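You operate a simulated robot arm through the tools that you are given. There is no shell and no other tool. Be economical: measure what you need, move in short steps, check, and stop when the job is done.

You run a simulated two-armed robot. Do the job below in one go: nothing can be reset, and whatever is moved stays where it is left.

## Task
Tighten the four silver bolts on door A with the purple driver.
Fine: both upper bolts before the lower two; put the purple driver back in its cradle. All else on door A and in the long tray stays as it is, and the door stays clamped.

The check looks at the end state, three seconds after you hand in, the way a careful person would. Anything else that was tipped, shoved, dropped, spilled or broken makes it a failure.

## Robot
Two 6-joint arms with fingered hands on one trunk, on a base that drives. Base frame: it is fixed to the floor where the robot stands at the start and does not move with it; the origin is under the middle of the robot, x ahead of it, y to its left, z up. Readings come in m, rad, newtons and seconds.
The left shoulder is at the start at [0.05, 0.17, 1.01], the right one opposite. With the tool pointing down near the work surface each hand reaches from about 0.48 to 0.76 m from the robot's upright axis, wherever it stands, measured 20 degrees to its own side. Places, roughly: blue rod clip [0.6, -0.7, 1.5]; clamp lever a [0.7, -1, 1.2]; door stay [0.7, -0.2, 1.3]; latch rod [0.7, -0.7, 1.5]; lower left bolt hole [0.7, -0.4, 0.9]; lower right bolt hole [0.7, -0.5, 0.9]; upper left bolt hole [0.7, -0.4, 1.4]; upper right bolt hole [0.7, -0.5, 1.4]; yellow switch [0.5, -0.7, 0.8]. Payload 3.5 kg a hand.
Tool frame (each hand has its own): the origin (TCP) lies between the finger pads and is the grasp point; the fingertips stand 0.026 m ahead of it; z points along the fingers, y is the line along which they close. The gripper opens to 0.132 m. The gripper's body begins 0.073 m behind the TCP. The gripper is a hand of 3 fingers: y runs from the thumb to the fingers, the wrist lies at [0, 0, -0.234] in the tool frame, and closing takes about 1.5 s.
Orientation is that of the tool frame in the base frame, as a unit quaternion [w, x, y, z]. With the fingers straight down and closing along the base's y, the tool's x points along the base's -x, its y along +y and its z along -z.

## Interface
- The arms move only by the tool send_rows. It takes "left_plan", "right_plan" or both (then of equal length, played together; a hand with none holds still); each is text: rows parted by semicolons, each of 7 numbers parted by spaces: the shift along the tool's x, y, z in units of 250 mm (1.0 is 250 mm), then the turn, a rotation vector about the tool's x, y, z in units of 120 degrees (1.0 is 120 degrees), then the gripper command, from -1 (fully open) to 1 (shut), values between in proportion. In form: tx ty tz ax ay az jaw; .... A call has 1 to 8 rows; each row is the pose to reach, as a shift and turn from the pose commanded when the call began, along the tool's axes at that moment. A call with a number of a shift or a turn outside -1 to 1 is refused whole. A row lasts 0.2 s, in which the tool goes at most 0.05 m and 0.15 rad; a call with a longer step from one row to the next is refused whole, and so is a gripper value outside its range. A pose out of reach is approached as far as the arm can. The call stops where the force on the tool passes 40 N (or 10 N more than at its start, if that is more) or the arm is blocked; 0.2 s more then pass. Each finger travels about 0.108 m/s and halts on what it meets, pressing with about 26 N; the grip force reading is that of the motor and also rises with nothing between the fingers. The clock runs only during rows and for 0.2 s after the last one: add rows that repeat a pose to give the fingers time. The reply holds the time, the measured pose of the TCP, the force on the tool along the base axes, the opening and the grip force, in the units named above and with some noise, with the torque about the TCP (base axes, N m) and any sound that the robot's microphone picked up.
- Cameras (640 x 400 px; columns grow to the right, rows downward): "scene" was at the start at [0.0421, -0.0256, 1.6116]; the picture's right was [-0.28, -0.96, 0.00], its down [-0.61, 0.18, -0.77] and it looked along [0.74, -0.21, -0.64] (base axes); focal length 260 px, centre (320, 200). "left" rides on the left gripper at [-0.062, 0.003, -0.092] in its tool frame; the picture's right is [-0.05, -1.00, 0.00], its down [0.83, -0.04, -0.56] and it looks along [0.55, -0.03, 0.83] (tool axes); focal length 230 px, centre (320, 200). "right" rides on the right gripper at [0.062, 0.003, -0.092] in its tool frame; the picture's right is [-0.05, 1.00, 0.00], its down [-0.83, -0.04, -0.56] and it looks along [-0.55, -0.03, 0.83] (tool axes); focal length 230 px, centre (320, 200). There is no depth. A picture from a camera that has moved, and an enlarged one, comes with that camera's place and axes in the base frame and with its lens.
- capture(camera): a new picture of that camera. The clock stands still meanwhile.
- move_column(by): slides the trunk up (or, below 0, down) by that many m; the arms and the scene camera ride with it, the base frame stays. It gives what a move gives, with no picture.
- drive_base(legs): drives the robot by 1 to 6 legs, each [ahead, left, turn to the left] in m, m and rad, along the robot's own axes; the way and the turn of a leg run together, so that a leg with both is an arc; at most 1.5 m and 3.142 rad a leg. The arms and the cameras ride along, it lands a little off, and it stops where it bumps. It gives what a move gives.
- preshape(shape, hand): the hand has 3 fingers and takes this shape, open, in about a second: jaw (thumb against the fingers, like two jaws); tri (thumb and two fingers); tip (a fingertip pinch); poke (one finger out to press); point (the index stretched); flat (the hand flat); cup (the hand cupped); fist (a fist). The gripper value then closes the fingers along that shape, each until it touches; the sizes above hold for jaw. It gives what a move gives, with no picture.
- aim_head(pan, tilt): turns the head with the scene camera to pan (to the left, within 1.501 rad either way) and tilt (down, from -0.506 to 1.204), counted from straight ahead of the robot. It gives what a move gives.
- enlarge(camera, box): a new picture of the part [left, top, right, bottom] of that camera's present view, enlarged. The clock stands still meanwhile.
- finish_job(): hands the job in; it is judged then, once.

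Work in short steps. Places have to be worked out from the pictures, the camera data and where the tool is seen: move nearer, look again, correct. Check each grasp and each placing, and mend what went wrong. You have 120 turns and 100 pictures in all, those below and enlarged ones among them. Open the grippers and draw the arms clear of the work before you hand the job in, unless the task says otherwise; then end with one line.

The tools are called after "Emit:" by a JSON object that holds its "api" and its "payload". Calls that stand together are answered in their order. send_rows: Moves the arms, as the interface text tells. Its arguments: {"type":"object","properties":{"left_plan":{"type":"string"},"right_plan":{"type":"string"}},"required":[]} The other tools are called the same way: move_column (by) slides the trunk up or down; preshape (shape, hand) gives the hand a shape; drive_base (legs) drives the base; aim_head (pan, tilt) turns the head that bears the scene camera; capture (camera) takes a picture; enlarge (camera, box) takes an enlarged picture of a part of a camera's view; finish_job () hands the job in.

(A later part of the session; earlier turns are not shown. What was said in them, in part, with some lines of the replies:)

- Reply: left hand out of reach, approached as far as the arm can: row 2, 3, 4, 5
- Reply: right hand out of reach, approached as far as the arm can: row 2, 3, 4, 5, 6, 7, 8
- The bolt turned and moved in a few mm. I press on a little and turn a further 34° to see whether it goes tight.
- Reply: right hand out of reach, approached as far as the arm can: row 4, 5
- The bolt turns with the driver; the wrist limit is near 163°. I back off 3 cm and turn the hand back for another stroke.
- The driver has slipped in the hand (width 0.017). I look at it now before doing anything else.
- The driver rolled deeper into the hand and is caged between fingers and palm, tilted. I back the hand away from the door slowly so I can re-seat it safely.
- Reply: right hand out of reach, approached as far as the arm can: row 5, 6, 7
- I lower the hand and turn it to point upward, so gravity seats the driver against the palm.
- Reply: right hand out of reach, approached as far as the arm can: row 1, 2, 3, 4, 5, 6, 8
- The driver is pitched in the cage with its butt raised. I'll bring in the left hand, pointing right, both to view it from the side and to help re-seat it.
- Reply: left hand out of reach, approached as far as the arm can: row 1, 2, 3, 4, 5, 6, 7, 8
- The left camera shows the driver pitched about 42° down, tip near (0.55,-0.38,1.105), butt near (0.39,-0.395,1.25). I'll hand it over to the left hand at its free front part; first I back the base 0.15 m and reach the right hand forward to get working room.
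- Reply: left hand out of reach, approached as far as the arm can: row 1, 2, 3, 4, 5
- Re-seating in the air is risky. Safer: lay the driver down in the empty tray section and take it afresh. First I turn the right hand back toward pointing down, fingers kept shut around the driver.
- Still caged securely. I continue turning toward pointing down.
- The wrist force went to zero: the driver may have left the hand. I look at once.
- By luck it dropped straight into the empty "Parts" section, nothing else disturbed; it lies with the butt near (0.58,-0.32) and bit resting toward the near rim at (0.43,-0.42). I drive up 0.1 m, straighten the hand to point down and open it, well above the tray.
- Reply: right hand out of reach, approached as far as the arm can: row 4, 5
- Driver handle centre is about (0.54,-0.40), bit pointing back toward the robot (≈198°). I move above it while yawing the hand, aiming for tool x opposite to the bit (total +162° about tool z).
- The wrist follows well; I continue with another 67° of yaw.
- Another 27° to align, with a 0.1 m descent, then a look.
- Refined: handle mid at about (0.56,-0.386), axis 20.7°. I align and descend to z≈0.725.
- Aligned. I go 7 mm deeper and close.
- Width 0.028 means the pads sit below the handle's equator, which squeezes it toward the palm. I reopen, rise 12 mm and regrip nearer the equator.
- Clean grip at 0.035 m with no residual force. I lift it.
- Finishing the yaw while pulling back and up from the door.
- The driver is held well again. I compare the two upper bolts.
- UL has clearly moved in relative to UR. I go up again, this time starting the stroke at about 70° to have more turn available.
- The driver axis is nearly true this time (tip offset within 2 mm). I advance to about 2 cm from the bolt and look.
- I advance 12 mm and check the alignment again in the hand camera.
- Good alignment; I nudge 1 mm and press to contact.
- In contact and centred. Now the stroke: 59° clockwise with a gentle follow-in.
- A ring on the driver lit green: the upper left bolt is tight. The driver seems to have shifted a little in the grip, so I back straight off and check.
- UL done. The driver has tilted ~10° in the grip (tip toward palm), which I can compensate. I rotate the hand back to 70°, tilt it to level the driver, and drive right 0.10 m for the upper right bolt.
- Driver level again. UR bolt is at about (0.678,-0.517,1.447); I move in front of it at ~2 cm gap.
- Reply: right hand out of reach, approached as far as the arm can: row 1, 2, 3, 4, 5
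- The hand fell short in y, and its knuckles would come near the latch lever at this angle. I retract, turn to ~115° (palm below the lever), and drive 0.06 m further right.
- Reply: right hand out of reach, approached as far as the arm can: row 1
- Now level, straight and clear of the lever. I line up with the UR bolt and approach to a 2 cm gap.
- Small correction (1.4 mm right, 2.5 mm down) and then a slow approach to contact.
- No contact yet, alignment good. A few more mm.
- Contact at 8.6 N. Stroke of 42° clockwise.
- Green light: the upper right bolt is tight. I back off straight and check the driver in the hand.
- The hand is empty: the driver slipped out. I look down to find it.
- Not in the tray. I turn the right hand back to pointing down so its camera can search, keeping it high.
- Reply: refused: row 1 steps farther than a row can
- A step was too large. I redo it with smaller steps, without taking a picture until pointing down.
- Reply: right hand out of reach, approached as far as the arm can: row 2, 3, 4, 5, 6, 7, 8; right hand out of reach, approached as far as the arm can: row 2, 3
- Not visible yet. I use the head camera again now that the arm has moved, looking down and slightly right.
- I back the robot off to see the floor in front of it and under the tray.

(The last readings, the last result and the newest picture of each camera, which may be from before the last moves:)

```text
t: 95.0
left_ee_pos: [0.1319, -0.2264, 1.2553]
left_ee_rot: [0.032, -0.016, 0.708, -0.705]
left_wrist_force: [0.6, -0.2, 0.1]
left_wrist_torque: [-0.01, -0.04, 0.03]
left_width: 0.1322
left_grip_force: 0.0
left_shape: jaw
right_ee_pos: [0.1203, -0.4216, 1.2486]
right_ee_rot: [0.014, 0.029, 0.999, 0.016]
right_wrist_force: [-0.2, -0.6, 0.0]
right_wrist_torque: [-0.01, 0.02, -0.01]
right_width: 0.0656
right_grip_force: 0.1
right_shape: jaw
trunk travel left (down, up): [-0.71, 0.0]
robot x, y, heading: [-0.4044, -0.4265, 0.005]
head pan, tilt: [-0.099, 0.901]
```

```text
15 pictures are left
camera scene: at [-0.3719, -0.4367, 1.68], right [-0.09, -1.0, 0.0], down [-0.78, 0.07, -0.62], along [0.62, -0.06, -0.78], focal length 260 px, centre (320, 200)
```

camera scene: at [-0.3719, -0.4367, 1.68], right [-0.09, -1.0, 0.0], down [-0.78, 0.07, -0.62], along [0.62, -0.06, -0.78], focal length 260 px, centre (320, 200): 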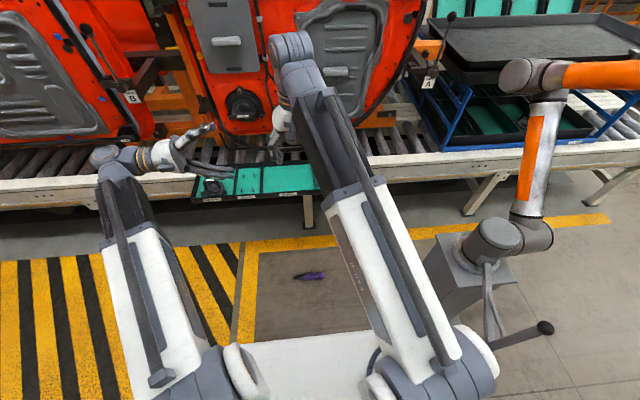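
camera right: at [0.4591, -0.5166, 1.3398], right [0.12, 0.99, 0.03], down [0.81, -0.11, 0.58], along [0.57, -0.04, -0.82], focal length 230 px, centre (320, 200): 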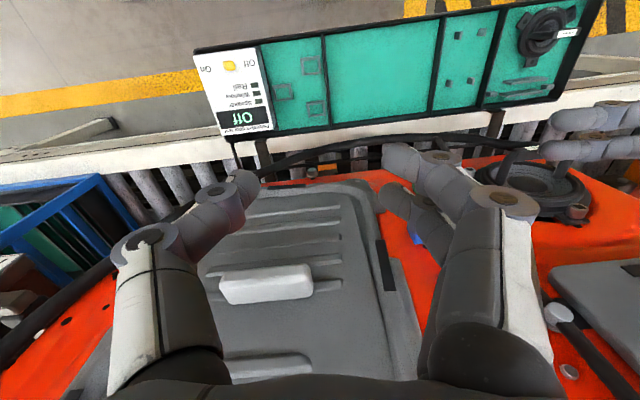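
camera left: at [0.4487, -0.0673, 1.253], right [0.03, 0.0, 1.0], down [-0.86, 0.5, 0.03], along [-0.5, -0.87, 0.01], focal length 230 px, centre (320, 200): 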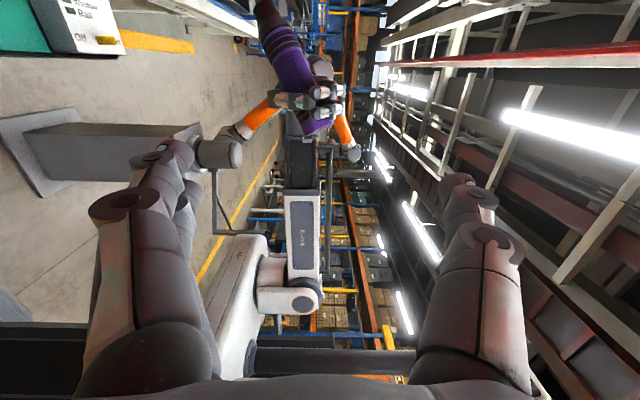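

Found it: on the floor at about (0.31,-0.44), lying along y with the bit toward +y. I drive to a good place to pick it up and begin yawing the hand (−95° about tool z).

Emit:
{"api": "drive_base", "payload": {"legs": [[0.12, 0.15, 0]]}}

Emit:
{"api": "send_rows", "payload": {"right_plan": "0 -0.08 0 0 0 -0.065 -0.2;0 -0.16 0 0 0 -0.13 -0.2;0 -0.24 0 0 0 -0.195 -0.2;0 -0.32 0 0 0 -0.26 -0.2;0 -0.4 0 0 0 -0.325 -0.2;0 -0.48 0 0 0 -0.39 -0.2;0 -0.48 0 0 0 -0.455 -0.2;0 -0.48 0 0 0 -0.52 -0.2"}}

Emit:
{"api": "move_column", "payload": {"by": -0.6}}

```text
t: 96.5
left_ee_pos: [0.2524, -0.0737, 1.2553]
left_ee_rot: [0.029, -0.015, 0.707, -0.706]
left_wrist_force: [0.9, 0.1, -0.1]
left_wrist_torque: [0.04, 0.04, -0.03]
left_width: 0.1317
left_grip_force: 0.1
left_shape: jaw
right_ee_pos: [0.2404, -0.2684, 1.2477]
right_ee_rot: [0.013, 0.032, 0.999, 0.015]
right_wrist_force: [-0.8, 0.1, 0.5]
right_wrist_torque: [-0.04, 0.04, 0.0]
right_width: 0.0657
right_grip_force: 0.1
right_shape: jaw
trunk travel left (down, up): [-0.71, 0.0]
robot x, y, heading: [-0.2847, -0.2698, 0.002]
head pan, tilt: [-0.099, 0.901]
```

```text
t: 98.3
left_ee_pos: [0.2517, -0.0751, 1.2549]
left_ee_rot: [0.03, -0.015, 0.708, -0.705]
left_wrist_force: [-0.5, -0.6, 0.2]
left_wrist_torque: [0.0, 0.0, -0.01]
left_width: 0.1319
left_grip_force: 0.1
left_shape: jaw
right_ee_pos: [0.238, -0.3897, 1.2346]
right_ee_rot: [0.022, -0.491, 0.871, 0.005]
right_wrist_force: [-0.5, -0.2, -0.2]
right_wrist_torque: [-0.06, 0.01, 0.03]
right_width: 0.0786
right_grip_force: 0.1
right_shape: jaw
right hand out of reach, approached as far as the arm can: row 2, 3, 4, 5, 6, 7, 8
trunk travel left (down, up): [-0.71, 0.0]
robot x, y, heading: [-0.2857, -0.2756, 0.008]
head pan, tilt: [-0.099, 0.901]
```

```text
refused: -0.6 is not a number from -0.4 to 0.4
```

I lower the column in two steps and finish the yaw, removing a 2.5° residual tilt.

Emit:
{"api": "move_column", "payload": {"by": -0.4}}

Emit:
{"api": "send_rows", "payload": {"right_plan": "0 0 0 -0.003 0.01 -0.06 -0.2;0 0 0 -0.006 0.02 -0.12 -0.2;0 0 0 -0.006 0.0204 -0.18 -0.2;0 0 0 -0.006 0.0204 -0.24 -0.2;0 0 0 -0.006 0.0204 -0.275 -0.2"}}

Emit:
{"api": "move_column", "payload": {"by": -0.3}}

Emit:
{"api": "capture", "payload": {"camera": "right"}}

```text
t: 102.2
left_ee_pos: [0.2519, -0.0737, 0.8551]
left_ee_rot: [0.029, -0.015, 0.709, -0.705]
left_wrist_force: [-0.1, 0.5, -0.4]
left_wrist_torque: [0.01, -0.01, -0.02]
left_width: 0.1318
left_grip_force: 0.1
left_shape: jaw
right_ee_pos: [0.2391, -0.3907, 0.8344]
right_ee_rot: [0.023, -0.49, 0.871, 0.006]
right_wrist_force: [0.1, 0.0, 0.1]
right_wrist_torque: [-0.03, -0.01, -0.02]
right_width: 0.0788
right_grip_force: 0.1
right_shape: jaw
trunk travel left (down, up): [-0.31, 0.4]
robot x, y, heading: [-0.2879, -0.2691, 0.001]
head pan, tilt: [-0.099, 0.901]
```

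```text
t: 103.4
left_ee_pos: [0.2522, -0.0736, 0.8544]
left_ee_rot: [0.03, -0.014, 0.708, -0.705]
left_wrist_force: [0.5, -0.7, -0.3]
left_wrist_torque: [0.03, 0.01, -0.01]
left_width: 0.1322
left_grip_force: 0.0
left_shape: jaw
right_ee_pos: [0.2397, -0.3692, 0.8244]
right_ee_rot: [-0.003, 0.715, -0.699, 0.007]
right_wrist_force: [-0.1, -0.3, 0.5]
right_wrist_torque: [-0.01, -0.01, 0.03]
right_width: 0.0789
right_grip_force: 0.1
right_shape: jaw
right hand out of reach, approached as far as the arm can: row 1, 2, 3, 4, 5
trunk travel left (down, up): [-0.31, 0.4]
robot x, y, heading: [-0.2857, -0.2776, 0.008]
head pan, tilt: [-0.099, 0.901]
```

```text
t: 106.4
left_ee_pos: [0.2523, -0.075, 0.5549]
left_ee_rot: [0.03, -0.014, 0.708, -0.705]
left_wrist_force: [0.2, 0.3, 0.2]
left_wrist_torque: [0.0, 0.0, -0.04]
left_width: 0.1318
left_grip_force: 0.2
left_shape: jaw
right_ee_pos: [0.2406, -0.37, 0.5247]
right_ee_rot: [-0.003, 0.714, -0.7, 0.007]
right_wrist_force: [0.8, 0.9, 0.2]
right_wrist_torque: [0.01, 0.01, -0.01]
right_width: 0.0789
right_grip_force: 0.1
right_shape: jaw
trunk travel left (down, up): [-0.01, 0.7]
robot x, y, heading: [-0.2894, -0.2708, 0.007]
head pan, tilt: [-0.099, 0.901]
```

```text
14 pictures are left
camera right: at [0.2365, -0.4309, 0.6173], right [-1.0, 0.03, -0.01], down [0.02, 0.83, 0.55], along [0.03, 0.55, -0.83], focal length 230 px, centre (320, 200)
```

right: 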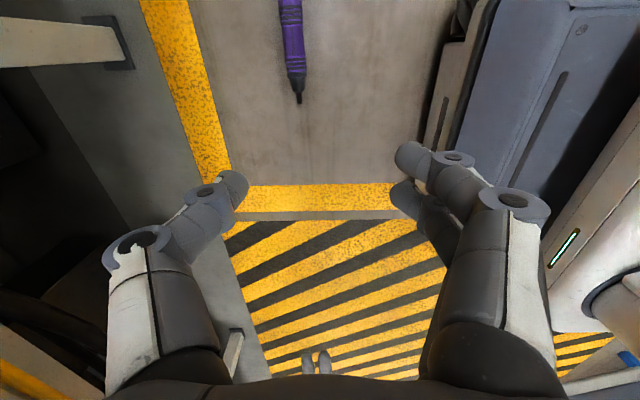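

Handle mid is at (0.305,-0.443) on the floor. I move over it and descend halfway.

Emit:
{"api": "send_rows", "payload": {"right_plan": "0.05 -0.042 0.16 0 0 -0.006 -0.2;0.1 -0.084 0.32 0 0 -0.006 -0.2;0.15 -0.125 0.48 0 0 -0.006 -0.2;0.2 -0.167 0.64 0 0 -0.006 -0.2;0.25 -0.21 0.8 0 0 -0.006 -0.2;0.297 -0.25 0.96 0 0 -0.006 -0.2;0.297 -0.25 0.96 0 0 -0.006 -0.2"}}

Emit:
{"api": "send_rows", "payload": {"right_plan": "0 0 0.16 0 0 0 -0.2;0 0 0.32 0 0 0 -0.2;0 0 0.48 0 0 0 -0.2;0 0 0.56 0 0 0 -0.2;0 0 0.56 0 0 0 -0.2"}}

Emit:
{"api": "capture", "payload": {"camera": "right"}}

```text
t: 108.0
left_ee_pos: [0.2518, -0.0755, 0.5558]
left_ee_rot: [0.029, -0.015, 0.708, -0.705]
left_wrist_force: [-0.2, 0.0, 0.3]
left_wrist_torque: [0.01, -0.01, 0.01]
left_width: 0.132
left_grip_force: 0.1
left_shape: jaw
right_ee_pos: [0.3011, -0.3871, 0.2806]
right_ee_rot: [-0.003, -0.702, 0.712, -0.016]
right_wrist_force: [-0.1, -0.8, -0.2]
right_wrist_torque: [0.0, -0.02, 0.01]
right_width: 0.0787
right_grip_force: 0.0
right_shape: jaw
right hand out of reach, approached as far as the arm can: row 1, 2, 3, 4, 5, 6, 7
trunk travel left (down, up): [-0.01, 0.7]
robot x, y, heading: [-0.2864, -0.2723, 0.004]
head pan, tilt: [-0.099, 0.901]
```

```text
t: 109.2
left_ee_pos: [0.253, -0.0739, 0.555]
left_ee_rot: [0.03, -0.014, 0.708, -0.705]
left_wrist_force: [-0.9, -0.4, 0.6]
left_wrist_torque: [0.0, -0.01, 0.03]
left_width: 0.1316
left_grip_force: 0.0
left_shape: jaw
right_ee_pos: [0.304, -0.3811, 0.1411]
right_ee_rot: [-0.003, -0.702, 0.712, -0.016]
right_wrist_force: [1.2, 0.7, 1.0]
right_wrist_torque: [0.02, 0.03, 0.0]
right_width: 0.0785
right_grip_force: 0.1
right_shape: jaw
trunk travel left (down, up): [-0.01, 0.7]
robot x, y, heading: [-0.2902, -0.2775, 0.004]
head pan, tilt: [-0.099, 0.901]
```

```text
13 pictures are left
camera right: at [0.3, -0.441, 0.2365], right [-1.0, 0.07, -0.02], down [0.05, 0.84, 0.53], along [0.05, 0.53, -0.85], focal length 230 px, centre (320, 200)
```

right: 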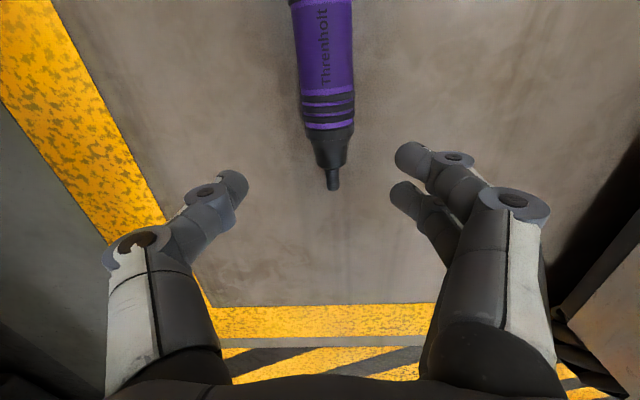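

The arm stops short in y at this yaw, so I shift the base 0.057 m right (hand is above the driver), then read the pose.

Emit:
{"api": "drive_base", "payload": {"legs": [[0, -0.057, 0]]}}

Emit:
{"api": "send_rows", "payload": {"right_plan": "0 0.01 0.12 0 0 0 -0.2;0 0.018 0.24 0 0 0 -0.2;0 0.018 0.24 0 0 0 -0.2"}}

Emit:
{"api": "capture", "payload": {"camera": "right"}}

```text
t: 110.1
left_ee_pos: [0.2516, -0.1318, 0.5549]
left_ee_rot: [0.03, -0.015, 0.708, -0.705]
left_wrist_force: [0.4, -0.4, 0.9]
left_wrist_torque: [-0.01, 0.0, -0.01]
left_width: 0.1316
left_grip_force: 0.1
left_shape: jaw
right_ee_pos: [0.3065, -0.4424, 0.1421]
right_ee_rot: [-0.004, -0.702, 0.712, -0.015]
right_wrist_force: [-0.2, 0.5, 0.0]
right_wrist_torque: [0.03, 0.01, 0.04]
right_width: 0.0786
right_grip_force: 0.1
right_shape: jaw
trunk travel left (down, up): [-0.01, 0.7]
robot x, y, heading: [-0.2864, -0.3338, 0.003]
head pan, tilt: [-0.099, 0.901]
```

```text
t: 110.9
left_ee_pos: [0.2517, -0.1327, 0.5553]
left_ee_rot: [0.03, -0.015, 0.708, -0.706]
left_wrist_force: [-0.3, 0.5, 0.3]
left_wrist_torque: [-0.02, 0.0, 0.01]
left_width: 0.1318
left_grip_force: 0.1
left_shape: jaw
right_ee_pos: [0.3028, -0.4426, 0.0846]
right_ee_rot: [-0.005, -0.702, 0.712, -0.016]
right_wrist_force: [-1.3, -0.2, 1.4]
right_wrist_torque: [-0.01, -0.01, 0.01]
right_width: 0.0787
right_grip_force: 0.1
right_shape: jaw
trunk travel left (down, up): [-0.01, 0.7]
robot x, y, heading: [-0.2895, -0.3323, 0.001]
head pan, tilt: [-0.099, 0.901]
```

```text
12 pictures are left
camera right: at [0.2978, -0.5015, 0.1784], right [-1.0, 0.07, -0.02], down [0.05, 0.84, 0.53], along [0.05, 0.53, -0.85], focal length 230 px, centre (320, 200)
```

right: 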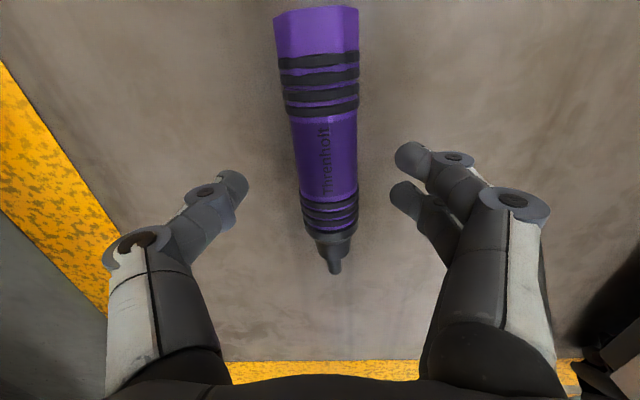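

Well lined up. I descend to z≈0.038 (fingertips taking the handle near its equator) and close.

Emit:
{"api": "send_rows", "payload": {"right_plan": "0 0.009 0.09 0 0 -0.015 -0.2;0 0.009 0.18 0 0 -0.015 -0.2;0 0.009 0.186 0 0 -0.015 -0.2;0 0.009 0.186 0 0 -0.015 0.2;0 0.009 0.186 0 0 -0.015 0.6;0 0.009 0.186 0 0 -0.015 1;0 0.009 0.186 0 0 -0.015 1;0 0.009 0.186 0 0 -0.015 1"}}

```text
t: 112.7
left_ee_pos: [0.2515, -0.1334, 0.5544]
left_ee_rot: [0.029, -0.014, 0.708, -0.705]
left_wrist_force: [-0.9, 0.1, 0.9]
left_wrist_torque: [-0.02, 0.01, 0.01]
left_width: 0.1318
left_grip_force: 0.1
left_shape: jaw
right_ee_pos: [0.3032, -0.4423, 0.0348]
right_ee_rot: [0.005, 0.711, -0.703, 0.017]
right_wrist_force: [-0.4, 0.3, -0.2]
right_wrist_torque: [0.01, -0.02, 0.0]
right_width: 0.0364
right_grip_force: 26.5
right_shape: jaw
trunk travel left (down, up): [-0.01, 0.7]
robot x, y, heading: [-0.2881, -0.3301, 0.005]
head pan, tilt: [-0.099, 0.901]
```

Grip at 0.0364 m, the best so far. I lift, raise the column to working height and check the hold by weight.

Emit:
{"api": "send_rows", "payload": {"right_plan": "0 0 -0.08 0 0 0 1;0 0 -0.2 0 0 0 1;0 0 -0.36 0 0 0 1;0 0 -0.54 0 0 0 1;0 0 -0.72 0 0 0 1;0 0 -0.9 0 0 0 1"}}

Emit:
{"api": "move_column", "payload": {"by": 0.4}}

Emit:
{"api": "move_column", "payload": {"by": 0.215}}

Emit:
{"api": "send_rows", "payload": {"right_plan": "0 0 0 0 0 0.06 1;0 0 0 0 0 0.12 1;0 0 0 0 0 0.18 1;0 0 0 0 0 0.24 1;0 0 0 0 0 0.3 1;0 0 0 0 0 0.36 1;0 0 0 0 0 0.42 1;0 0 0 0 0 0.48 1"}}

```text
t: 114.1
left_ee_pos: [0.2517, -0.1322, 0.5548]
left_ee_rot: [0.029, -0.015, 0.708, -0.706]
left_wrist_force: [0.3, -0.3, 0.6]
left_wrist_torque: [-0.01, 0.0, 0.01]
left_width: 0.1321
left_grip_force: 0.0
left_shape: jaw
right_ee_pos: [0.2927, -0.4344, 0.2643]
right_ee_rot: [0.005, 0.711, -0.703, 0.017]
right_wrist_force: [-0.1, 0.2, -6.8]
right_wrist_torque: [-0.03, -0.01, 0.02]
right_width: 0.0363
right_grip_force: 25.7
right_shape: jaw
trunk travel left (down, up): [-0.01, 0.7]
robot x, y, heading: [-0.2876, -0.3291, 0.002]
head pan, tilt: [-0.099, 0.901]
```

```text
t: 118.0
left_ee_pos: [0.252, -0.1326, 0.9559]
left_ee_rot: [0.03, -0.014, 0.709, -0.705]
left_wrist_force: [-0.4, -0.1, -0.5]
left_wrist_torque: [0.0, 0.01, 0.01]
left_width: 0.1318
left_grip_force: 0.0
left_shape: jaw
right_ee_pos: [0.293, -0.4345, 0.6644]
right_ee_rot: [0.006, 0.711, -0.703, 0.016]
right_wrist_force: [0.8, -0.2, -5.9]
right_wrist_torque: [-0.01, -0.02, 0.03]
right_width: 0.0362
right_grip_force: 26.0
right_shape: jaw
trunk travel left (down, up): [-0.41, 0.3]
robot x, y, heading: [-0.2856, -0.3343, 0.006]
head pan, tilt: [-0.099, 0.901]
```

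```text
t: 120.3
left_ee_pos: [0.2527, -0.1322, 1.1701]
left_ee_rot: [0.03, -0.015, 0.709, -0.705]
left_wrist_force: [0.0, 0.0, 0.2]
left_wrist_torque: [0.0, -0.02, 0.02]
left_width: 0.1317
left_grip_force: 0.1
left_shape: jaw
right_ee_pos: [0.2937, -0.4349, 0.8779]
right_ee_rot: [0.006, 0.71, -0.704, 0.017]
right_wrist_force: [-0.2, 1.3, -6.1]
right_wrist_torque: [0.01, -0.01, 0.03]
right_width: 0.0362
right_grip_force: 25.7
right_shape: jaw
trunk travel left (down, up): [-0.625, 0.085]
robot x, y, heading: [-0.2872, -0.3336, 0.006]
head pan, tilt: [-0.099, 0.901]
```

```text
t: 122.1
left_ee_pos: [0.2528, -0.1327, 1.1712]
left_ee_rot: [0.03, -0.015, 0.708, -0.706]
left_wrist_force: [0.9, -0.3, -0.8]
left_wrist_torque: [0.0, -0.02, 0.03]
left_width: 0.1317
left_grip_force: 0.0
left_shape: jaw
right_ee_pos: [0.2929, -0.4342, 0.8787]
right_ee_rot: [0.004, -0.284, 0.959, -0.016]
right_wrist_force: [0.4, 0.2, -5.4]
right_wrist_torque: [0.01, -0.02, 0.03]
right_width: 0.0365
right_grip_force: 25.9
right_shape: jaw
trunk travel left (down, up): [-0.625, 0.085]
robot x, y, heading: [-0.2871, -0.332, 0.001]
head pan, tilt: [-0.099, 0.901]
```

The weight is right and the hold is steady. I finish the yaw and level the driver, then drive forward 0.17 m and look at the lower right bolt area.

Emit:
{"api": "send_rows", "payload": {"right_plan": "0 0 -0.04 -0.006 0.003 0.06 1;0 0 -0.08 -0.012 0.006 0.12 1;0 0 -0.12 -0.018 0.009 0.18 1;0 0 -0.16 -0.0237 0.012 0.24 1;0 0 -0.16 -0.0237 0.012 0.275 1"}}

Emit:
{"api": "drive_base", "payload": {"legs": [[0.17, 0, 0]]}}

Emit:
{"api": "capture", "payload": {"camera": "right"}}

```text
t: 123.3
left_ee_pos: [0.2528, -0.1339, 1.1692]
left_ee_rot: [0.03, -0.015, 0.708, -0.705]
left_wrist_force: [-0.5, -0.6, 0.1]
left_wrist_torque: [-0.02, 0.0, -0.01]
left_width: 0.1319
left_grip_force: 0.1
left_shape: jaw
right_ee_pos: [0.2954, -0.4324, 0.9193]
right_ee_rot: [-0.01, 0.001, 1.0, 0.006]
right_wrist_force: [-0.7, 0.2, -6.3]
right_wrist_torque: [-0.05, 0.0, -0.01]
right_width: 0.0362
right_grip_force: 25.6
right_shape: jaw
trunk travel left (down, up): [-0.625, 0.085]
robot x, y, heading: [-0.2837, -0.3305, 0.005]
head pan, tilt: [-0.099, 0.901]
```

```text
t: 124.7
left_ee_pos: [0.4215, -0.1303, 1.1683]
left_ee_rot: [0.029, -0.015, 0.708, -0.705]
left_wrist_force: [1.0, 0.1, 0.2]
left_wrist_torque: [-0.01, 0.02, -0.05]
left_width: 0.1317
left_grip_force: 0.0
left_shape: jaw
right_ee_pos: [0.4617, -0.4318, 0.9177]
right_ee_rot: [-0.011, 0.0, 1.0, 0.005]
right_wrist_force: [-0.2, -0.4, -6.1]
right_wrist_torque: [0.01, 0.03, 0.01]
right_width: 0.0363
right_grip_force: 25.7
right_shape: jaw
trunk travel left (down, up): [-0.625, 0.085]
robot x, y, heading: [-0.1202, -0.3317, 0.003]
head pan, tilt: [-0.099, 0.901]
```

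```text
11 pictures are left
camera right: at [0.4025, -0.4294, 1.0124], right [0.05, 1.0, 0.01], down [0.84, -0.05, 0.54], along [0.54, -0.02, -0.84], focal length 230 px, centre (320, 200)
```

right: 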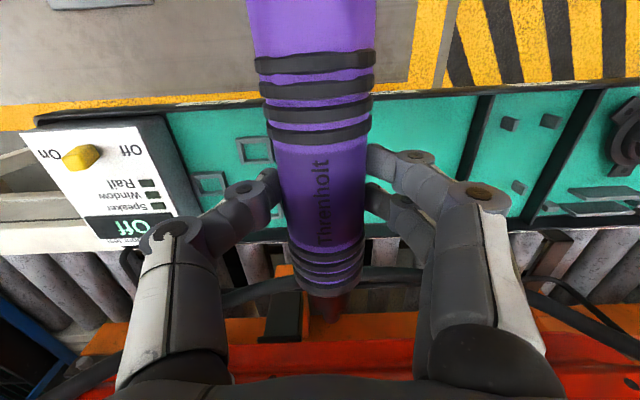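

Good hold, tip about 12 mm below TCP height. I move in front of the lower right bolt at ~2 cm gap.

Emit:
{"api": "send_rows", "payload": {"right_plan": "0 -0.18 -0.012 0 0 0 1;-0.02 -0.36 -0.024 0 0 0 1;-0.08 -0.46 -0.024 0 0 0 1;-0.2 -0.46 -0.024 0 0 0 1;-0.32 -0.46 -0.024 0 0 0 1;-0.32 -0.46 -0.024 0 0 0 1"}}

Emit:
{"api": "enlarge", "payload": {"camera": "right", "box": [270, 290, 370, 365]}}

```text
t: 126.1
left_ee_pos: [0.4218, -0.1324, 1.1702]
left_ee_rot: [0.03, -0.016, 0.709, -0.705]
left_wrist_force: [0.0, -1.1, -0.5]
left_wrist_torque: [0.01, 0.01, 0.03]
left_width: 0.132
left_grip_force: 0.1
left_shape: jaw
right_ee_pos: [0.5451, -0.5463, 0.9221]
right_ee_rot: [-0.01, -0.001, 1.0, 0.005]
right_wrist_force: [0.0, 1.1, -6.7]
right_wrist_torque: [-0.01, -0.03, -0.02]
right_width: 0.0366
right_grip_force: 26.3
right_shape: jaw
trunk travel left (down, up): [-0.625, 0.085]
robot x, y, heading: [-0.119, -0.331, 0.003]
head pan, tilt: [-0.099, 0.901]
```

```text
5.33 times, centred on (320, 328) of right
camera zoom: at [0.4838, -0.5434, 1.016], right [0.05, 1.0, 0.01], down [0.84, -0.05, 0.54], along [0.54, -0.02, -0.84], focal length 1227 px, centre (320, -480)
```

zoom: 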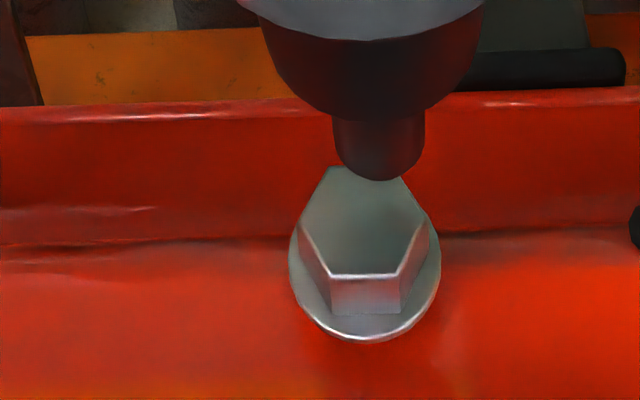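

Excellent view: tip needs −2.7 mm in y, gap ≈ 23 mm. I correct and advance to contact.

Emit:
{"api": "send_rows", "payload": {"right_plan": "-0.03 -0.011 0 0 0 0 1;-0.066 -0.011 0 0 0 0 1;-0.076 -0.011 0 0 0 0 1;-0.084 -0.011 0 0 0 0 1;-0.092 -0.011 0 0 0 0 1;-0.098 -0.011 0 0 0 0 1"}}

Emit:
{"api": "enlarge", "payload": {"camera": "right", "box": [270, 290, 370, 365]}}

```text
t: 127.5
left_ee_pos: [0.4191, -0.1325, 1.1709]
left_ee_rot: [0.03, -0.015, 0.709, -0.705]
left_wrist_force: [0.3, 0.0, 0.4]
left_wrist_torque: [0.0, -0.01, -0.01]
left_width: 0.132
left_grip_force: 0.0
left_shape: jaw
right_ee_pos: [0.5647, -0.549, 0.9216]
right_ee_rot: [-0.01, 0.0, 1.0, 0.004]
right_wrist_force: [-13.3, -0.4, -7.1]
right_wrist_torque: [-0.01, 0.14, 0.03]
right_width: 0.0365
right_grip_force: 26.2
right_shape: jaw
trunk travel left (down, up): [-0.625, 0.085]
robot x, y, heading: [-0.1213, -0.3337, 0.005]
head pan, tilt: [-0.099, 0.901]
```

```text
5.33 times, centred on (320, 328) of right
camera zoom: at [0.5059, -0.5465, 1.0152], right [0.05, 1.0, 0.01], down [0.84, -0.05, 0.54], along [0.54, -0.02, -0.84], focal length 1227 px, centre (320, -480)
```

zoom: 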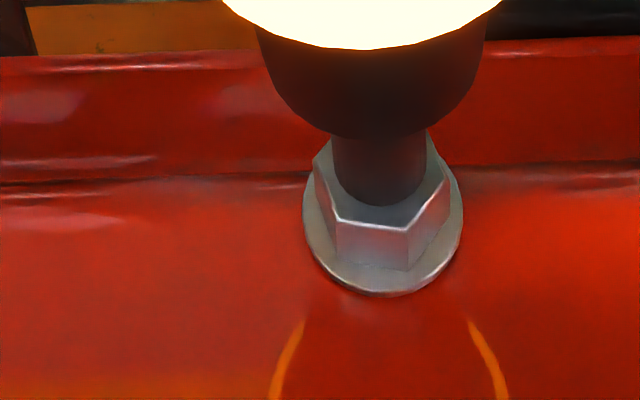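

The light came on yellow when pressed harder: the driver runs by itself under pressure. I hold and follow in gently without turning.

Emit:
{"api": "send_rows", "payload": {"right_plan": "0 0 0 0 0 0 1;-0.003 0 0 0 0 0 1;-0.006 0 0 0 0 0 1;-0.009 0 0 0 0 0 1;-0.012 0 0 0 0 0 1;-0.015 0 0 0 0 0 1;-0.018 0 0 0 0 0 1;-0.018 0 0 0 0 0 1"}}

Emit:
{"api": "enlarge", "payload": {"camera": "right", "box": [270, 290, 370, 365]}}

```text
t: 129.3
left_ee_pos: [0.4186, -0.1323, 1.1718]
left_ee_rot: [0.03, -0.015, 0.708, -0.705]
left_wrist_force: [-0.7, -0.5, 0.3]
left_wrist_torque: [-0.03, -0.03, 0.01]
left_width: 0.1322
left_grip_force: 0.1
left_shape: jaw
right_ee_pos: [0.5664, -0.5503, 0.9221]
right_ee_rot: [-0.012, 0.0, 1.0, 0.005]
right_wrist_force: [-31.1, 0.2, -7.6]
right_wrist_torque: [0.02, 0.49, 0.09]
right_width: 0.0363
right_grip_force: 25.8
right_shape: jaw
trunk travel left (down, up): [-0.625, 0.085]
robot x, y, heading: [-0.1209, -0.3278, 0.002]
head pan, tilt: [-0.099, 0.901]
```

```text
5.33 times, centred on (320, 328) of right
camera zoom: at [0.5078, -0.5466, 1.0169], right [0.05, 1.0, 0.01], down [0.84, -0.05, 0.53], along [0.53, -0.02, -0.85], focal length 1227 px, centre (320, -480)
```

zoom: 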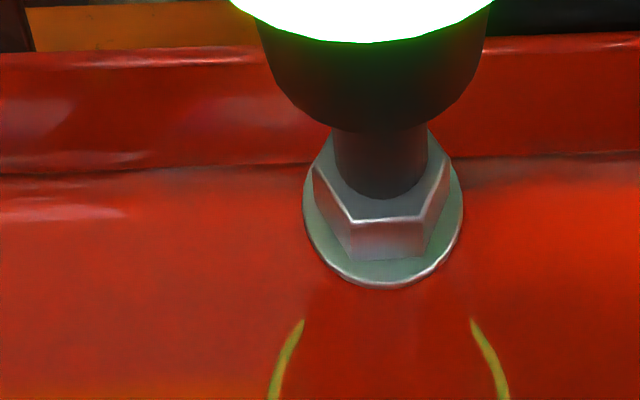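

Green: the lower right bolt is tight. I ease off gently, retract 0.1 m, then drive 0.19 m left for the lower left bolt.

Emit:
{"api": "send_rows", "payload": {"right_plan": "0.02 0 0 0 0 0 1;0.04 0 0 0 0 0 1;0.08 0 0 0 0 0 1;0.16 0 0 0 0 0 1;0.28 0 0 0 0 0 1;0.4 0 0 0 0 0 1;0.4 0 0 0 0 0 1"}}

Emit:
{"api": "drive_base", "payload": {"legs": [[0, 0.188, 0]]}}

```text
t: 130.9
left_ee_pos: [0.4207, -0.1315, 1.1694]
left_ee_rot: [0.03, -0.014, 0.708, -0.706]
left_wrist_force: [0.0, -1.4, 0.4]
left_wrist_torque: [0.03, -0.02, 0.0]
left_width: 0.1318
left_grip_force: 0.0
left_shape: jaw
right_ee_pos: [0.4693, -0.5501, 0.9248]
right_ee_rot: [-0.011, 0.0, 1.0, 0.005]
right_wrist_force: [-1.3, -0.2, -5.4]
right_wrist_torque: [-0.03, -0.01, 0.04]
right_width: 0.0364
right_grip_force: 25.7
right_shape: jaw
trunk travel left (down, up): [-0.625, 0.085]
robot x, y, heading: [-0.1194, -0.3297, 0.003]
head pan, tilt: [-0.099, 0.901]
```

```text
t: 132.5
left_ee_pos: [0.418, 0.0628, 1.1698]
left_ee_rot: [0.032, -0.017, 0.708, -0.706]
left_wrist_force: [0.5, 0.6, 0.3]
left_wrist_torque: [0.04, 0.01, 0.01]
left_width: 0.1321
left_grip_force: 0.1
left_shape: jaw
right_ee_pos: [0.4695, -0.3546, 0.9254]
right_ee_rot: [-0.011, -0.003, 1.0, 0.005]
right_wrist_force: [-0.3, 0.2, -6.2]
right_wrist_torque: [-0.01, 0.0, 0.05]
right_width: 0.0365
right_grip_force: 26.1
right_shape: jaw
trunk travel left (down, up): [-0.625, 0.085]
robot x, y, heading: [-0.122, -0.1421, 0.01]
head pan, tilt: [-0.099, 0.901]
```

Still holding. I approach the lower left bolt to a ~3.5 cm gap and look, minding the green connector's cable.

Emit:
{"api": "send_rows", "payload": {"right_plan": "0 -0.026 -0.05 0 0 0 1;-0.08 -0.026 -0.05 0 0 0 1;-0.16 -0.026 -0.05 0 0 0 1;-0.24 -0.026 -0.05 0 0 0 1;-0.24 -0.026 -0.05 0 0 0 1"}}

Emit:
{"api": "enlarge", "payload": {"camera": "right", "box": [250, 270, 390, 375]}}

```text
t: 133.7
left_ee_pos: [0.4179, 0.0639, 1.169]
left_ee_rot: [0.032, -0.017, 0.708, -0.705]
left_wrist_force: [0.3, 0.2, 0.7]
left_wrist_torque: [0.01, -0.01, 0.02]
left_width: 0.1319
left_grip_force: 0.0
left_shape: jaw
right_ee_pos: [0.5291, -0.3622, 0.9371]
right_ee_rot: [-0.011, -0.003, 1.0, 0.004]
right_wrist_force: [-0.1, -0.2, -6.1]
right_wrist_torque: [-0.03, 0.0, 0.01]
right_width: 0.0365
right_grip_force: 25.8
right_shape: jaw
trunk travel left (down, up): [-0.625, 0.085]
robot x, y, heading: [-0.123, -0.1417, 0.007]
head pan, tilt: [-0.099, 0.901]
```

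```text
3.81 times, centred on (320, 322) of right
camera zoom: at [0.4696, -0.3599, 1.0306], right [0.05, 1.0, 0.01], down [0.84, -0.04, 0.54], along [0.54, -0.02, -0.84], focal length 876 px, centre (320, -267)
```

zoom: 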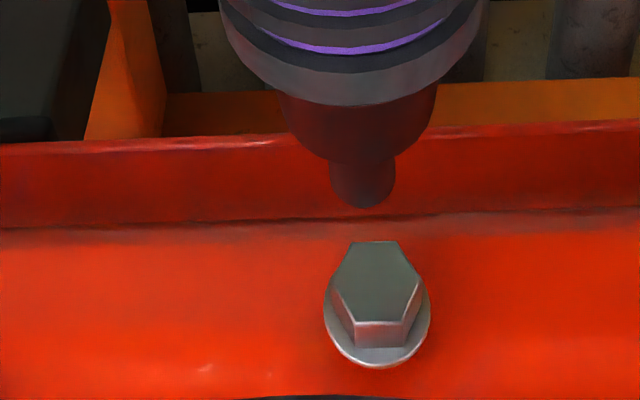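

Path is clear. I advance 14 mm with small corrections and re-look.

Emit:
{"api": "send_rows", "payload": {"right_plan": "-0.028 0.01 -0.014 0 0 0 1;-0.056 0.01 -0.014 0 0 0 1;-0.056 0.01 -0.014 0 0 0 1"}}

Emit:
{"api": "enlarge", "payload": {"camera": "right", "box": [270, 290, 370, 365]}}

```text
t: 134.5
left_ee_pos: [0.4179, 0.0621, 1.1692]
left_ee_rot: [0.032, -0.018, 0.708, -0.705]
left_wrist_force: [0.4, 0.2, -0.2]
left_wrist_torque: [-0.01, 0.01, -0.01]
left_width: 0.1321
left_grip_force: 0.0
left_shape: jaw
right_ee_pos: [0.5404, -0.3595, 0.9404]
right_ee_rot: [-0.01, -0.003, 1.0, 0.005]
right_wrist_force: [-0.5, -0.2, -6.3]
right_wrist_torque: [0.0, 0.02, -0.01]
right_width: 0.0362
right_grip_force: 26.5
right_shape: jaw
trunk travel left (down, up): [-0.625, 0.085]
robot x, y, heading: [-0.1202, -0.1392, 0.01]
head pan, tilt: [-0.099, 0.901]
```

```text
5.33 times, centred on (320, 328) of right
camera zoom: at [0.4827, -0.3566, 1.0348], right [0.05, 1.0, 0.01], down [0.84, -0.04, 0.54], along [0.54, -0.02, -0.84], focal length 1227 px, centre (320, -480)
```

zoom: 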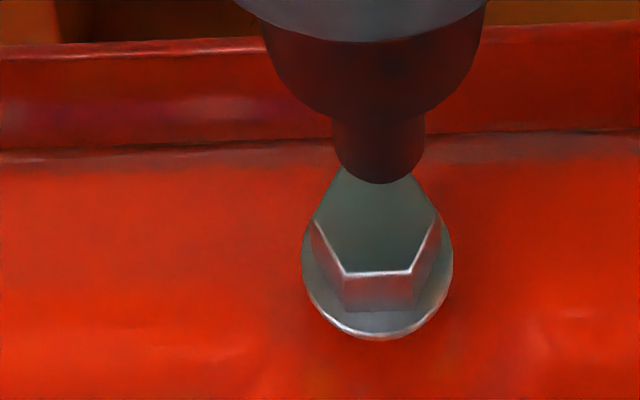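

Same view as for the lower right bolt and already centred. I advance to contact and press.

Emit:
{"api": "send_rows", "payload": {"right_plan": "-0.03 -0.002 0 0 0 0 1;-0.066 -0.002 0 0 0 0 1;-0.076 -0.002 0 0 0 0 1;-0.084 -0.002 0 0 0 0 1;-0.092 -0.002 0 0 0 0 1;-0.098 -0.002 0 0 0 0 1;-0.101 -0.002 0 0 0 0 1;-0.101 -0.002 0 0 0 0 1"}}

Emit:
{"api": "send_rows", "payload": {"right_plan": "-0.003 0 0 0 0 0 1;-0.006 0 0 0 0 0 1;-0.009 0 0 0 0 0 1;-0.012 0 0 0 0 0 1;-0.014 0 0 0 0 0 1;-0.014 0 0 0 0 0 1;-0.014 0 0 0 0 0 1"}}

Emit:
{"api": "enlarge", "payload": {"camera": "right", "box": [270, 290, 370, 365]}}

```text
t: 136.3
left_ee_pos: [0.417, 0.0623, 1.1721]
left_ee_rot: [0.032, -0.017, 0.708, -0.705]
left_wrist_force: [0.4, 1.1, 0.6]
left_wrist_torque: [0.03, 0.01, 0.03]
left_width: 0.1319
left_grip_force: 0.1
left_shape: jaw
right_ee_pos: [0.568, -0.3595, 0.9404]
right_ee_rot: [-0.011, -0.003, 1.0, 0.005]
right_wrist_force: [-24.6, -1.7, -7.3]
right_wrist_torque: [-0.04, 0.41, -0.18]
right_width: 0.0362
right_grip_force: 26.6
right_shape: jaw
trunk travel left (down, up): [-0.625, 0.085]
robot x, y, heading: [-0.125, -0.1423, 0.006]
head pan, tilt: [-0.099, 0.901]
```

```text
t: 137.9
left_ee_pos: [0.416, 0.0627, 1.1721]
left_ee_rot: [0.032, -0.017, 0.708, -0.705]
left_wrist_force: [0.0, 0.1, 0.9]
left_wrist_torque: [0.02, 0.02, 0.02]
left_width: 0.132
left_grip_force: 0.1
left_shape: jaw
right_ee_pos: [0.5671, -0.3593, 0.9408]
right_ee_rot: [-0.013, -0.004, 1.0, 0.005]
right_wrist_force: [-35.3, -0.9, -7.9]
right_wrist_torque: [0.0, 0.59, 0.02]
right_width: 0.0362
right_grip_force: 26.0
right_shape: jaw
trunk travel left (down, up): [-0.625, 0.085]
robot x, y, heading: [-0.1254, -0.1383, 0.007]
head pan, tilt: [-0.099, 0.901]
```

```text
5.33 times, centred on (320, 328) of right
camera zoom: at [0.5091, -0.357, 1.0353], right [0.05, 1.0, 0.01], down [0.85, -0.04, 0.53], along [0.53, -0.02, -0.85], focal length 1227 px, centre (320, -480)
```

zoom: 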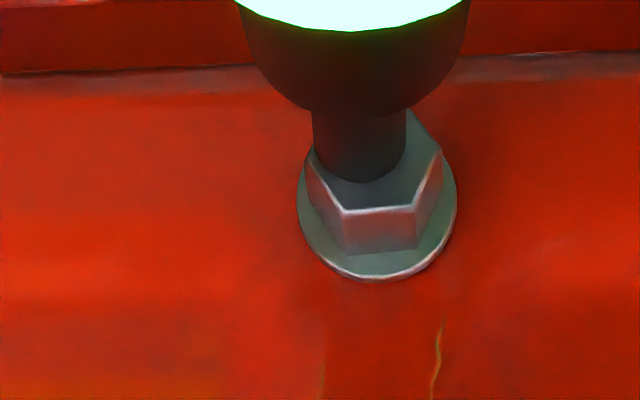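

Green: the lower left bolt is tight too, all four done. I ease off, retract and rise, then drive back to the cradle.

Emit:
{"api": "send_rows", "payload": {"right_plan": "0.02 0 0 0 0 0 1;0.04 0 0 0 0 0 1;0.08 0 0 0 0 0 1;0.16 0 0 0 0 0 1;0.28 0 0 0 0 0 1;0.42 0 0 0 0 0 1;0.5 0 -0.16 0 0 0 1;0.5 0 -0.3 0 0 0 1"}}

Emit:
{"api": "drive_base", "payload": {"legs": [[0.1, 0.16, 0]]}}

Emit:
{"api": "capture", "payload": {"camera": "right"}}

```text
t: 139.7
left_ee_pos: [0.4186, 0.0619, 1.1696]
left_ee_rot: [0.032, -0.018, 0.708, -0.705]
left_wrist_force: [-0.3, 0.8, -0.4]
left_wrist_torque: [-0.01, 0.0, 0.0]
left_width: 0.132
left_grip_force: 0.0
left_shape: jaw
right_ee_pos: [0.4484, -0.3576, 1.0191]
right_ee_rot: [-0.011, -0.003, 1.0, 0.004]
right_wrist_force: [0.4, 0.2, -6.3]
right_wrist_torque: [-0.03, 0.01, -0.01]
right_width: 0.0365
right_grip_force: 26.2
right_shape: jaw
trunk travel left (down, up): [-0.625, 0.085]
robot x, y, heading: [-0.1215, -0.1389, 0.007]
head pan, tilt: [-0.099, 0.901]
```

```text
t: 141.2
left_ee_pos: [0.5222, 0.2267, 1.1692]
left_ee_rot: [0.032, -0.018, 0.708, -0.705]
left_wrist_force: [-0.1, -0.5, 0.4]
left_wrist_torque: [-0.01, 0.01, 0.0]
left_width: 0.1319
left_grip_force: 0.0
left_shape: jaw
right_ee_pos: [0.5525, -0.1922, 1.0191]
right_ee_rot: [-0.01, -0.002, 1.0, 0.005]
right_wrist_force: [0.9, 0.2, -6.0]
right_wrist_torque: [0.05, -0.01, -0.03]
right_width: 0.0363
right_grip_force: 25.7
right_shape: jaw
trunk travel left (down, up): [-0.625, 0.085]
robot x, y, heading: [-0.0205, 0.0259, 0.01]
head pan, tilt: [-0.099, 0.901]
```

```text
4 pictures are left
camera right: at [0.4934, -0.1909, 1.1127], right [0.05, 1.0, 0.01], down [0.84, -0.04, 0.54], along [0.54, -0.02, -0.84], focal length 230 px, centre (320, 200)
```

right: 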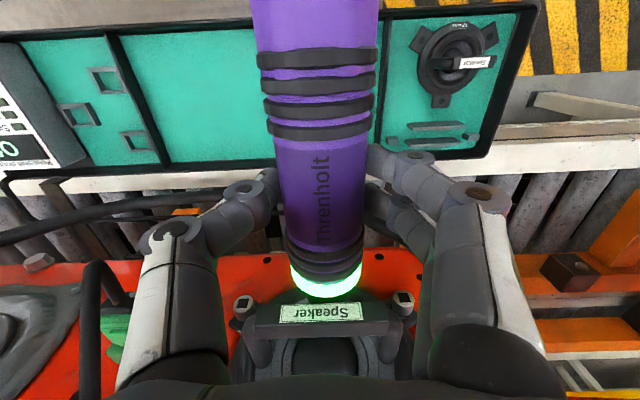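

All four done with the driver still held. The driver lies in the hand about as originally, about 13 mm further toward the fingertips. I move above the cradle to z≈0.79 and look at the pegs.

Emit:
{"api": "send_rows", "payload": {"right_plan": "0.028 0.075 0.15 0 0 0 1;0.056 0.147 0.3 0 0 0 1;0.056 0.147 0.46 0 0 0 1;0.056 0.147 0.62 0 0 0 1;0.056 0.147 0.78 0 0 0 1;0.056 0.147 0.9 0 0 0 1;0.056 0.147 0.9 0 0 0 1"}}

Emit:
{"api": "capture", "payload": {"camera": "right"}}

```text
t: 142.8
left_ee_pos: [0.5212, 0.226, 1.1694]
left_ee_rot: [0.032, -0.016, 0.708, -0.705]
left_wrist_force: [-0.6, 0.3, 0.4]
left_wrist_torque: [0.01, 0.0, -0.02]
left_width: 0.1318
left_grip_force: 0.2
left_shape: jaw
right_ee_pos: [0.5356, -0.1563, 0.7926]
right_ee_rot: [-0.01, -0.003, 1.0, 0.004]
right_wrist_force: [0.0, -0.5, -6.8]
right_wrist_torque: [0.03, 0.01, 0.03]
right_width: 0.0361
right_grip_force: 26.3
right_shape: jaw
trunk travel left (down, up): [-0.625, 0.085]
robot x, y, heading: [-0.0196, 0.0267, 0.009]
head pan, tilt: [-0.099, 0.901]
```

```text
3 pictures are left
camera right: at [0.4757, -0.1534, 0.8858], right [0.05, 1.0, 0.01], down [0.84, -0.04, 0.54], along [0.54, -0.02, -0.84], focal length 230 px, centre (320, 200)
```

right: 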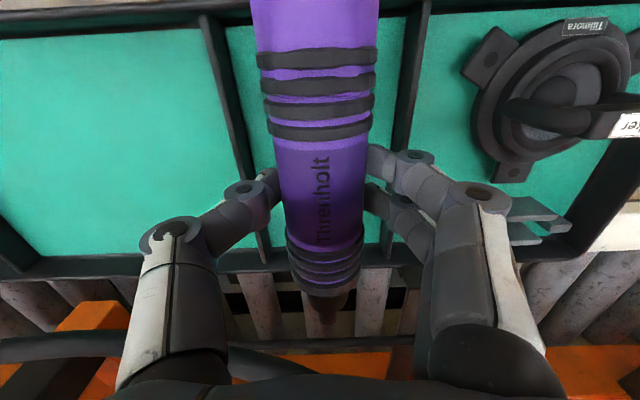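

Divider positions show I'm about 2 mm too far left; pegs are hidden behind the handle. I correct and lower to just above seating.

Emit:
{"api": "send_rows", "payload": {"right_plan": "-0.006 -0.007 0.04 0 0 0 1;-0.006 -0.007 0.08 0 0 0 1;-0.006 -0.007 0.12 0 0 0 1;-0.006 -0.007 0.15 0 0 0 1;-0.006 -0.007 0.17 0 0 0 1;-0.006 -0.007 0.185 0 0 0 1;-0.006 -0.007 0.2 0 0 0 1"}}

```text
t: 144.4
left_ee_pos: [0.5215, 0.2264, 1.1706]
left_ee_rot: [0.032, -0.017, 0.708, -0.705]
left_wrist_force: [-0.3, 0.5, -0.1]
left_wrist_torque: [-0.02, -0.01, -0.01]
left_width: 0.1321
left_grip_force: 0.1
left_shape: jaw
right_ee_pos: [0.5338, -0.1569, 0.7435]
right_ee_rot: [-0.01, -0.002, 1.0, 0.005]
right_wrist_force: [0.3, 0.5, -5.7]
right_wrist_torque: [-0.01, 0.01, 0.0]
right_width: 0.0363
right_grip_force: 26.0
right_shape: jaw
trunk travel left (down, up): [-0.625, 0.085]
robot x, y, heading: [-0.0212, 0.0259, 0.006]
head pan, tilt: [-0.099, 0.901]
```

No contact yet at z=0.7435. I lower slowly further until it bears.

Emit:
{"api": "send_rows", "payload": {"right_plan": "-0.006 0 0.01 0 0 0 1;-0.006 0 0.02 0 0 0 1;-0.006 0 0.03 0 0 0 1;-0.006 0 0.036 0 0 0 1"}}

Emit:
{"api": "capture", "payload": {"camera": "right"}}

```text
t: 145.4
left_ee_pos: [0.5214, 0.227, 1.1683]
left_ee_rot: [0.031, -0.015, 0.708, -0.705]
left_wrist_force: [0.5, -0.3, -0.7]
left_wrist_torque: [-0.02, -0.01, -0.01]
left_width: 0.1318
left_grip_force: 0.0
left_shape: jaw
right_ee_pos: [0.5365, -0.1564, 0.7362]
right_ee_rot: [-0.01, -0.003, 1.0, 0.004]
right_wrist_force: [0.4, -0.3, -6.1]
right_wrist_torque: [0.0, -0.01, 0.0]
right_width: 0.0363
right_grip_force: 25.8
right_shape: jaw
trunk travel left (down, up): [-0.625, 0.085]
robot x, y, heading: [-0.0221, 0.0244, 0.012]
head pan, tilt: [-0.099, 0.901]
```

```text
2 pictures are left
camera right: at [0.4771, -0.1542, 0.8291], right [0.05, 1.0, 0.01], down [0.84, -0.04, 0.54], along [0.54, -0.02, -0.84], focal length 230 px, centre (320, 200)
```

right: 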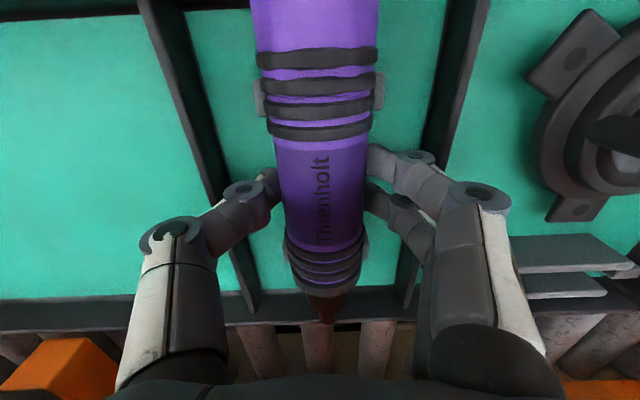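

The driver sits centred between both peg pairs. I lower further in small steps until it bears on the cradle.

Emit:
{"api": "send_rows", "payload": {"right_plan": "0 0.003 0.008 0 0 0 1;0 0.003 0.016 0 0 0 1;0 0.003 0.024 0 0 0 1;0 0.003 0.028 0 0 0 1"}}

```text
t: 146.4
left_ee_pos: [0.521, 0.2268, 1.1694]
left_ee_rot: [0.032, -0.017, 0.708, -0.705]
left_wrist_force: [0.7, -0.2, 0.4]
left_wrist_torque: [0.01, -0.02, 0.01]
left_width: 0.1318
left_grip_force: 0.2
left_shape: jaw
right_ee_pos: [0.5351, -0.1556, 0.7289]
right_ee_rot: [-0.008, -0.002, 1.0, 0.004]
right_wrist_force: [2.0, -4.3, 4.5]
right_wrist_torque: [-0.06, 0.12, 0.13]
right_width: 0.0367
right_grip_force: 26.0
right_shape: jaw
trunk travel left (down, up): [-0.625, 0.085]
robot x, y, heading: [-0.0192, 0.0238, 0.009]
head pan, tilt: [-0.099, 0.901]
```

It bears on the cradle (10 N taken up). I open gradually and let it rest.

Emit:
{"api": "send_rows", "payload": {"right_plan": "0 -0.003 0 0 0 0 0.5;0 -0.003 0 0 0 0 0.4;0 -0.003 0 0 0 0 0.2;0 -0.003 0 0 0 0 0;0 -0.003 0 0 0 0 -0.2;0 -0.003 0 0 0 0 -0.2;0 -0.003 0 0 0 0 -0.2"}}

Emit:
{"api": "capture", "payload": {"camera": "right"}}

```text
t: 148.0
left_ee_pos: [0.5211, 0.2257, 1.1699]
left_ee_rot: [0.031, -0.017, 0.708, -0.705]
left_wrist_force: [0.5, 0.5, 0.3]
left_wrist_torque: [-0.01, 0.0, 0.01]
left_width: 0.1319
left_grip_force: 0.0
left_shape: jaw
right_ee_pos: [0.535, -0.1557, 0.729]
right_ee_rot: [-0.01, -0.003, 1.0, 0.005]
right_wrist_force: [-0.3, 0.0, -0.1]
right_wrist_torque: [0.02, 0.01, -0.01]
right_width: 0.0786
right_grip_force: 0.1
right_shape: jaw
trunk travel left (down, up): [-0.625, 0.085]
robot x, y, heading: [-0.0185, 0.0234, 0.009]
head pan, tilt: [-0.099, 0.901]
```

```text
1 pictures are left
camera right: at [0.4756, -0.1533, 0.8228], right [0.05, 1.0, 0.01], down [0.84, -0.04, 0.54], along [0.54, -0.02, -0.84], focal length 230 px, centre (320, 200)
```

right: 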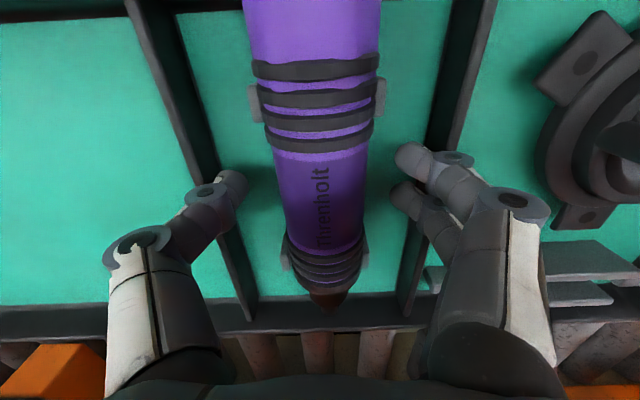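

Seated between the pegs just as at the start. I rise straight up and draw the arm clear.

Emit:
{"api": "send_rows", "payload": {"right_plan": "0 0 -0.08 0 0 0 -0.2;0 0 -0.2 0 0 0 -0.2;0 0 -0.38 0 0 0 -0.2;0 0 -0.56 0 0 0 -0.2;0 0 -0.74 0 0 0 -0.2;0 0 -0.92 0 0 0 -0.2"}}

Emit:
{"api": "send_rows", "payload": {"right_plan": "0.03 -0.16 -0.02 0 0 0 -0.6;0.06 -0.32 -0.04 0 0 0 -1;0.1 -0.48 -0.06 0 0 0 -1;0.14 -0.64 -0.08 0 0 0 -1;0.18 -0.8 -0.1 0 0 0 -1"}}

Emit:
{"api": "drive_base", "payload": {"legs": [[-0.25, 0, 0]]}}

Emit:
{"api": "aim_head", "payload": {"pan": -0.3, "tilt": 0.6}}

Emit:
{"api": "capture", "payload": {"camera": "scene"}}

```text
t: 149.4
left_ee_pos: [0.5209, 0.2266, 1.1704]
left_ee_rot: [0.032, -0.016, 0.708, -0.706]
left_wrist_force: [-0.3, -0.3, -0.9]
left_wrist_torque: [-0.04, -0.02, -0.03]
left_width: 0.132
left_grip_force: 0.1
left_shape: jaw
right_ee_pos: [0.5372, -0.1551, 0.9555]
right_ee_rot: [-0.01, -0.002, 1.0, 0.004]
right_wrist_force: [0.3, 0.6, -0.3]
right_wrist_torque: [0.01, 0.01, 0.0]
right_width: 0.0787
right_grip_force: 0.0
right_shape: jaw
trunk travel left (down, up): [-0.625, 0.085]
robot x, y, heading: [-0.0181, 0.0224, 0.007]
head pan, tilt: [-0.099, 0.901]
```

```text
t: 150.6
left_ee_pos: [0.5208, 0.2262, 1.1712]
left_ee_rot: [0.031, -0.017, 0.708, -0.705]
left_wrist_force: [1.0, 0.0, 0.3]
left_wrist_torque: [-0.01, 0.01, -0.01]
left_width: 0.1319
left_grip_force: 0.3
left_shape: jaw
right_ee_pos: [0.4975, -0.3562, 0.9809]
right_ee_rot: [-0.011, -0.003, 1.0, 0.005]
right_wrist_force: [0.2, -0.1, 0.7]
right_wrist_torque: [-0.03, 0.01, 0.0]
right_width: 0.1319
right_grip_force: 0.1
right_shape: jaw
trunk travel left (down, up): [-0.625, 0.085]
robot x, y, heading: [-0.0202, 0.0261, 0.009]
head pan, tilt: [-0.099, 0.901]
```

```text
t: 152.5
left_ee_pos: [0.2648, 0.2221, 1.1708]
left_ee_rot: [0.029, -0.014, 0.708, -0.706]
left_wrist_force: [0.2, 0.4, 0.4]
left_wrist_torque: [0.0, -0.01, -0.01]
left_width: 0.1318
left_grip_force: 0.1
left_shape: jaw
right_ee_pos: [0.2377, -0.3598, 0.9811]
right_ee_rot: [-0.01, -0.001, 1.0, 0.004]
right_wrist_force: [-0.7, -0.2, 0.0]
right_wrist_torque: [0.01, 0.0, -0.01]
right_width: 0.1318
right_grip_force: 0.1
right_shape: jaw
trunk travel left (down, up): [-0.625, 0.085]
robot x, y, heading: [-0.2758, 0.021, 0.006]
head pan, tilt: [-0.099, 0.901]
```

```text
t: 153.3
left_ee_pos: [0.2659, 0.2233, 1.1702]
left_ee_rot: [0.029, -0.014, 0.707, -0.706]
left_wrist_force: [0.2, -0.3, -0.2]
left_wrist_torque: [-0.02, 0.01, 0.03]
left_width: 0.1319
left_grip_force: 0.1
left_shape: jaw
right_ee_pos: [0.2385, -0.3596, 0.9806]
right_ee_rot: [-0.011, 0.001, 1.0, 0.004]
right_wrist_force: [0.2, 0.7, -0.6]
right_wrist_torque: [0.02, 0.0, -0.02]
right_width: 0.1316
right_grip_force: 0.0
right_shape: jaw
trunk travel left (down, up): [-0.625, 0.085]
robot x, y, heading: [-0.2712, 0.0237, 0.001]
head pan, tilt: [-0.3, 0.6]
```

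```text
0 pictures are left
camera scene: at [-0.2297, -0.0041, 1.6197], right [-0.29, -0.96, 0.0], down [-0.54, 0.17, -0.82], along [0.79, -0.24, -0.57], focal length 260 px, centre (320, 200)
```

scene: 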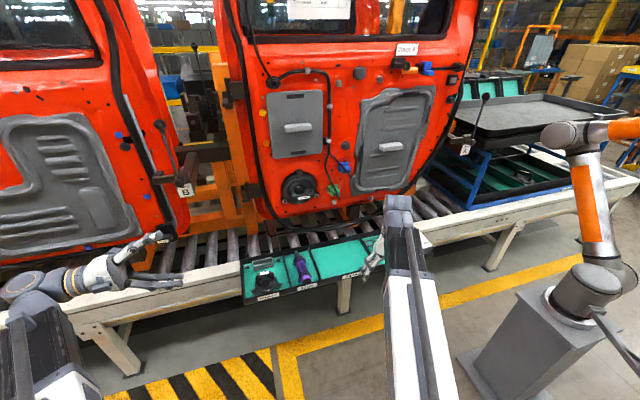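

The driver is back in its cradle, the tray and door look unchanged, the clamp is untouched, and the arms are open and clear. I hand in.

Emit:
{"api": "finish_job", "payload": {}}

```text
The job is handed in.
```

All four silver bolts on door A are tightened, both upper ones before the lower two, each confirmed by the driver's green light. The purple driver is back in its cradle, but I dropped it twice on the way: once into the empty "Parts" section of the tray and once onto the floor. In my last picture the rest of the tray, the door and its clamp looked undisturbed.
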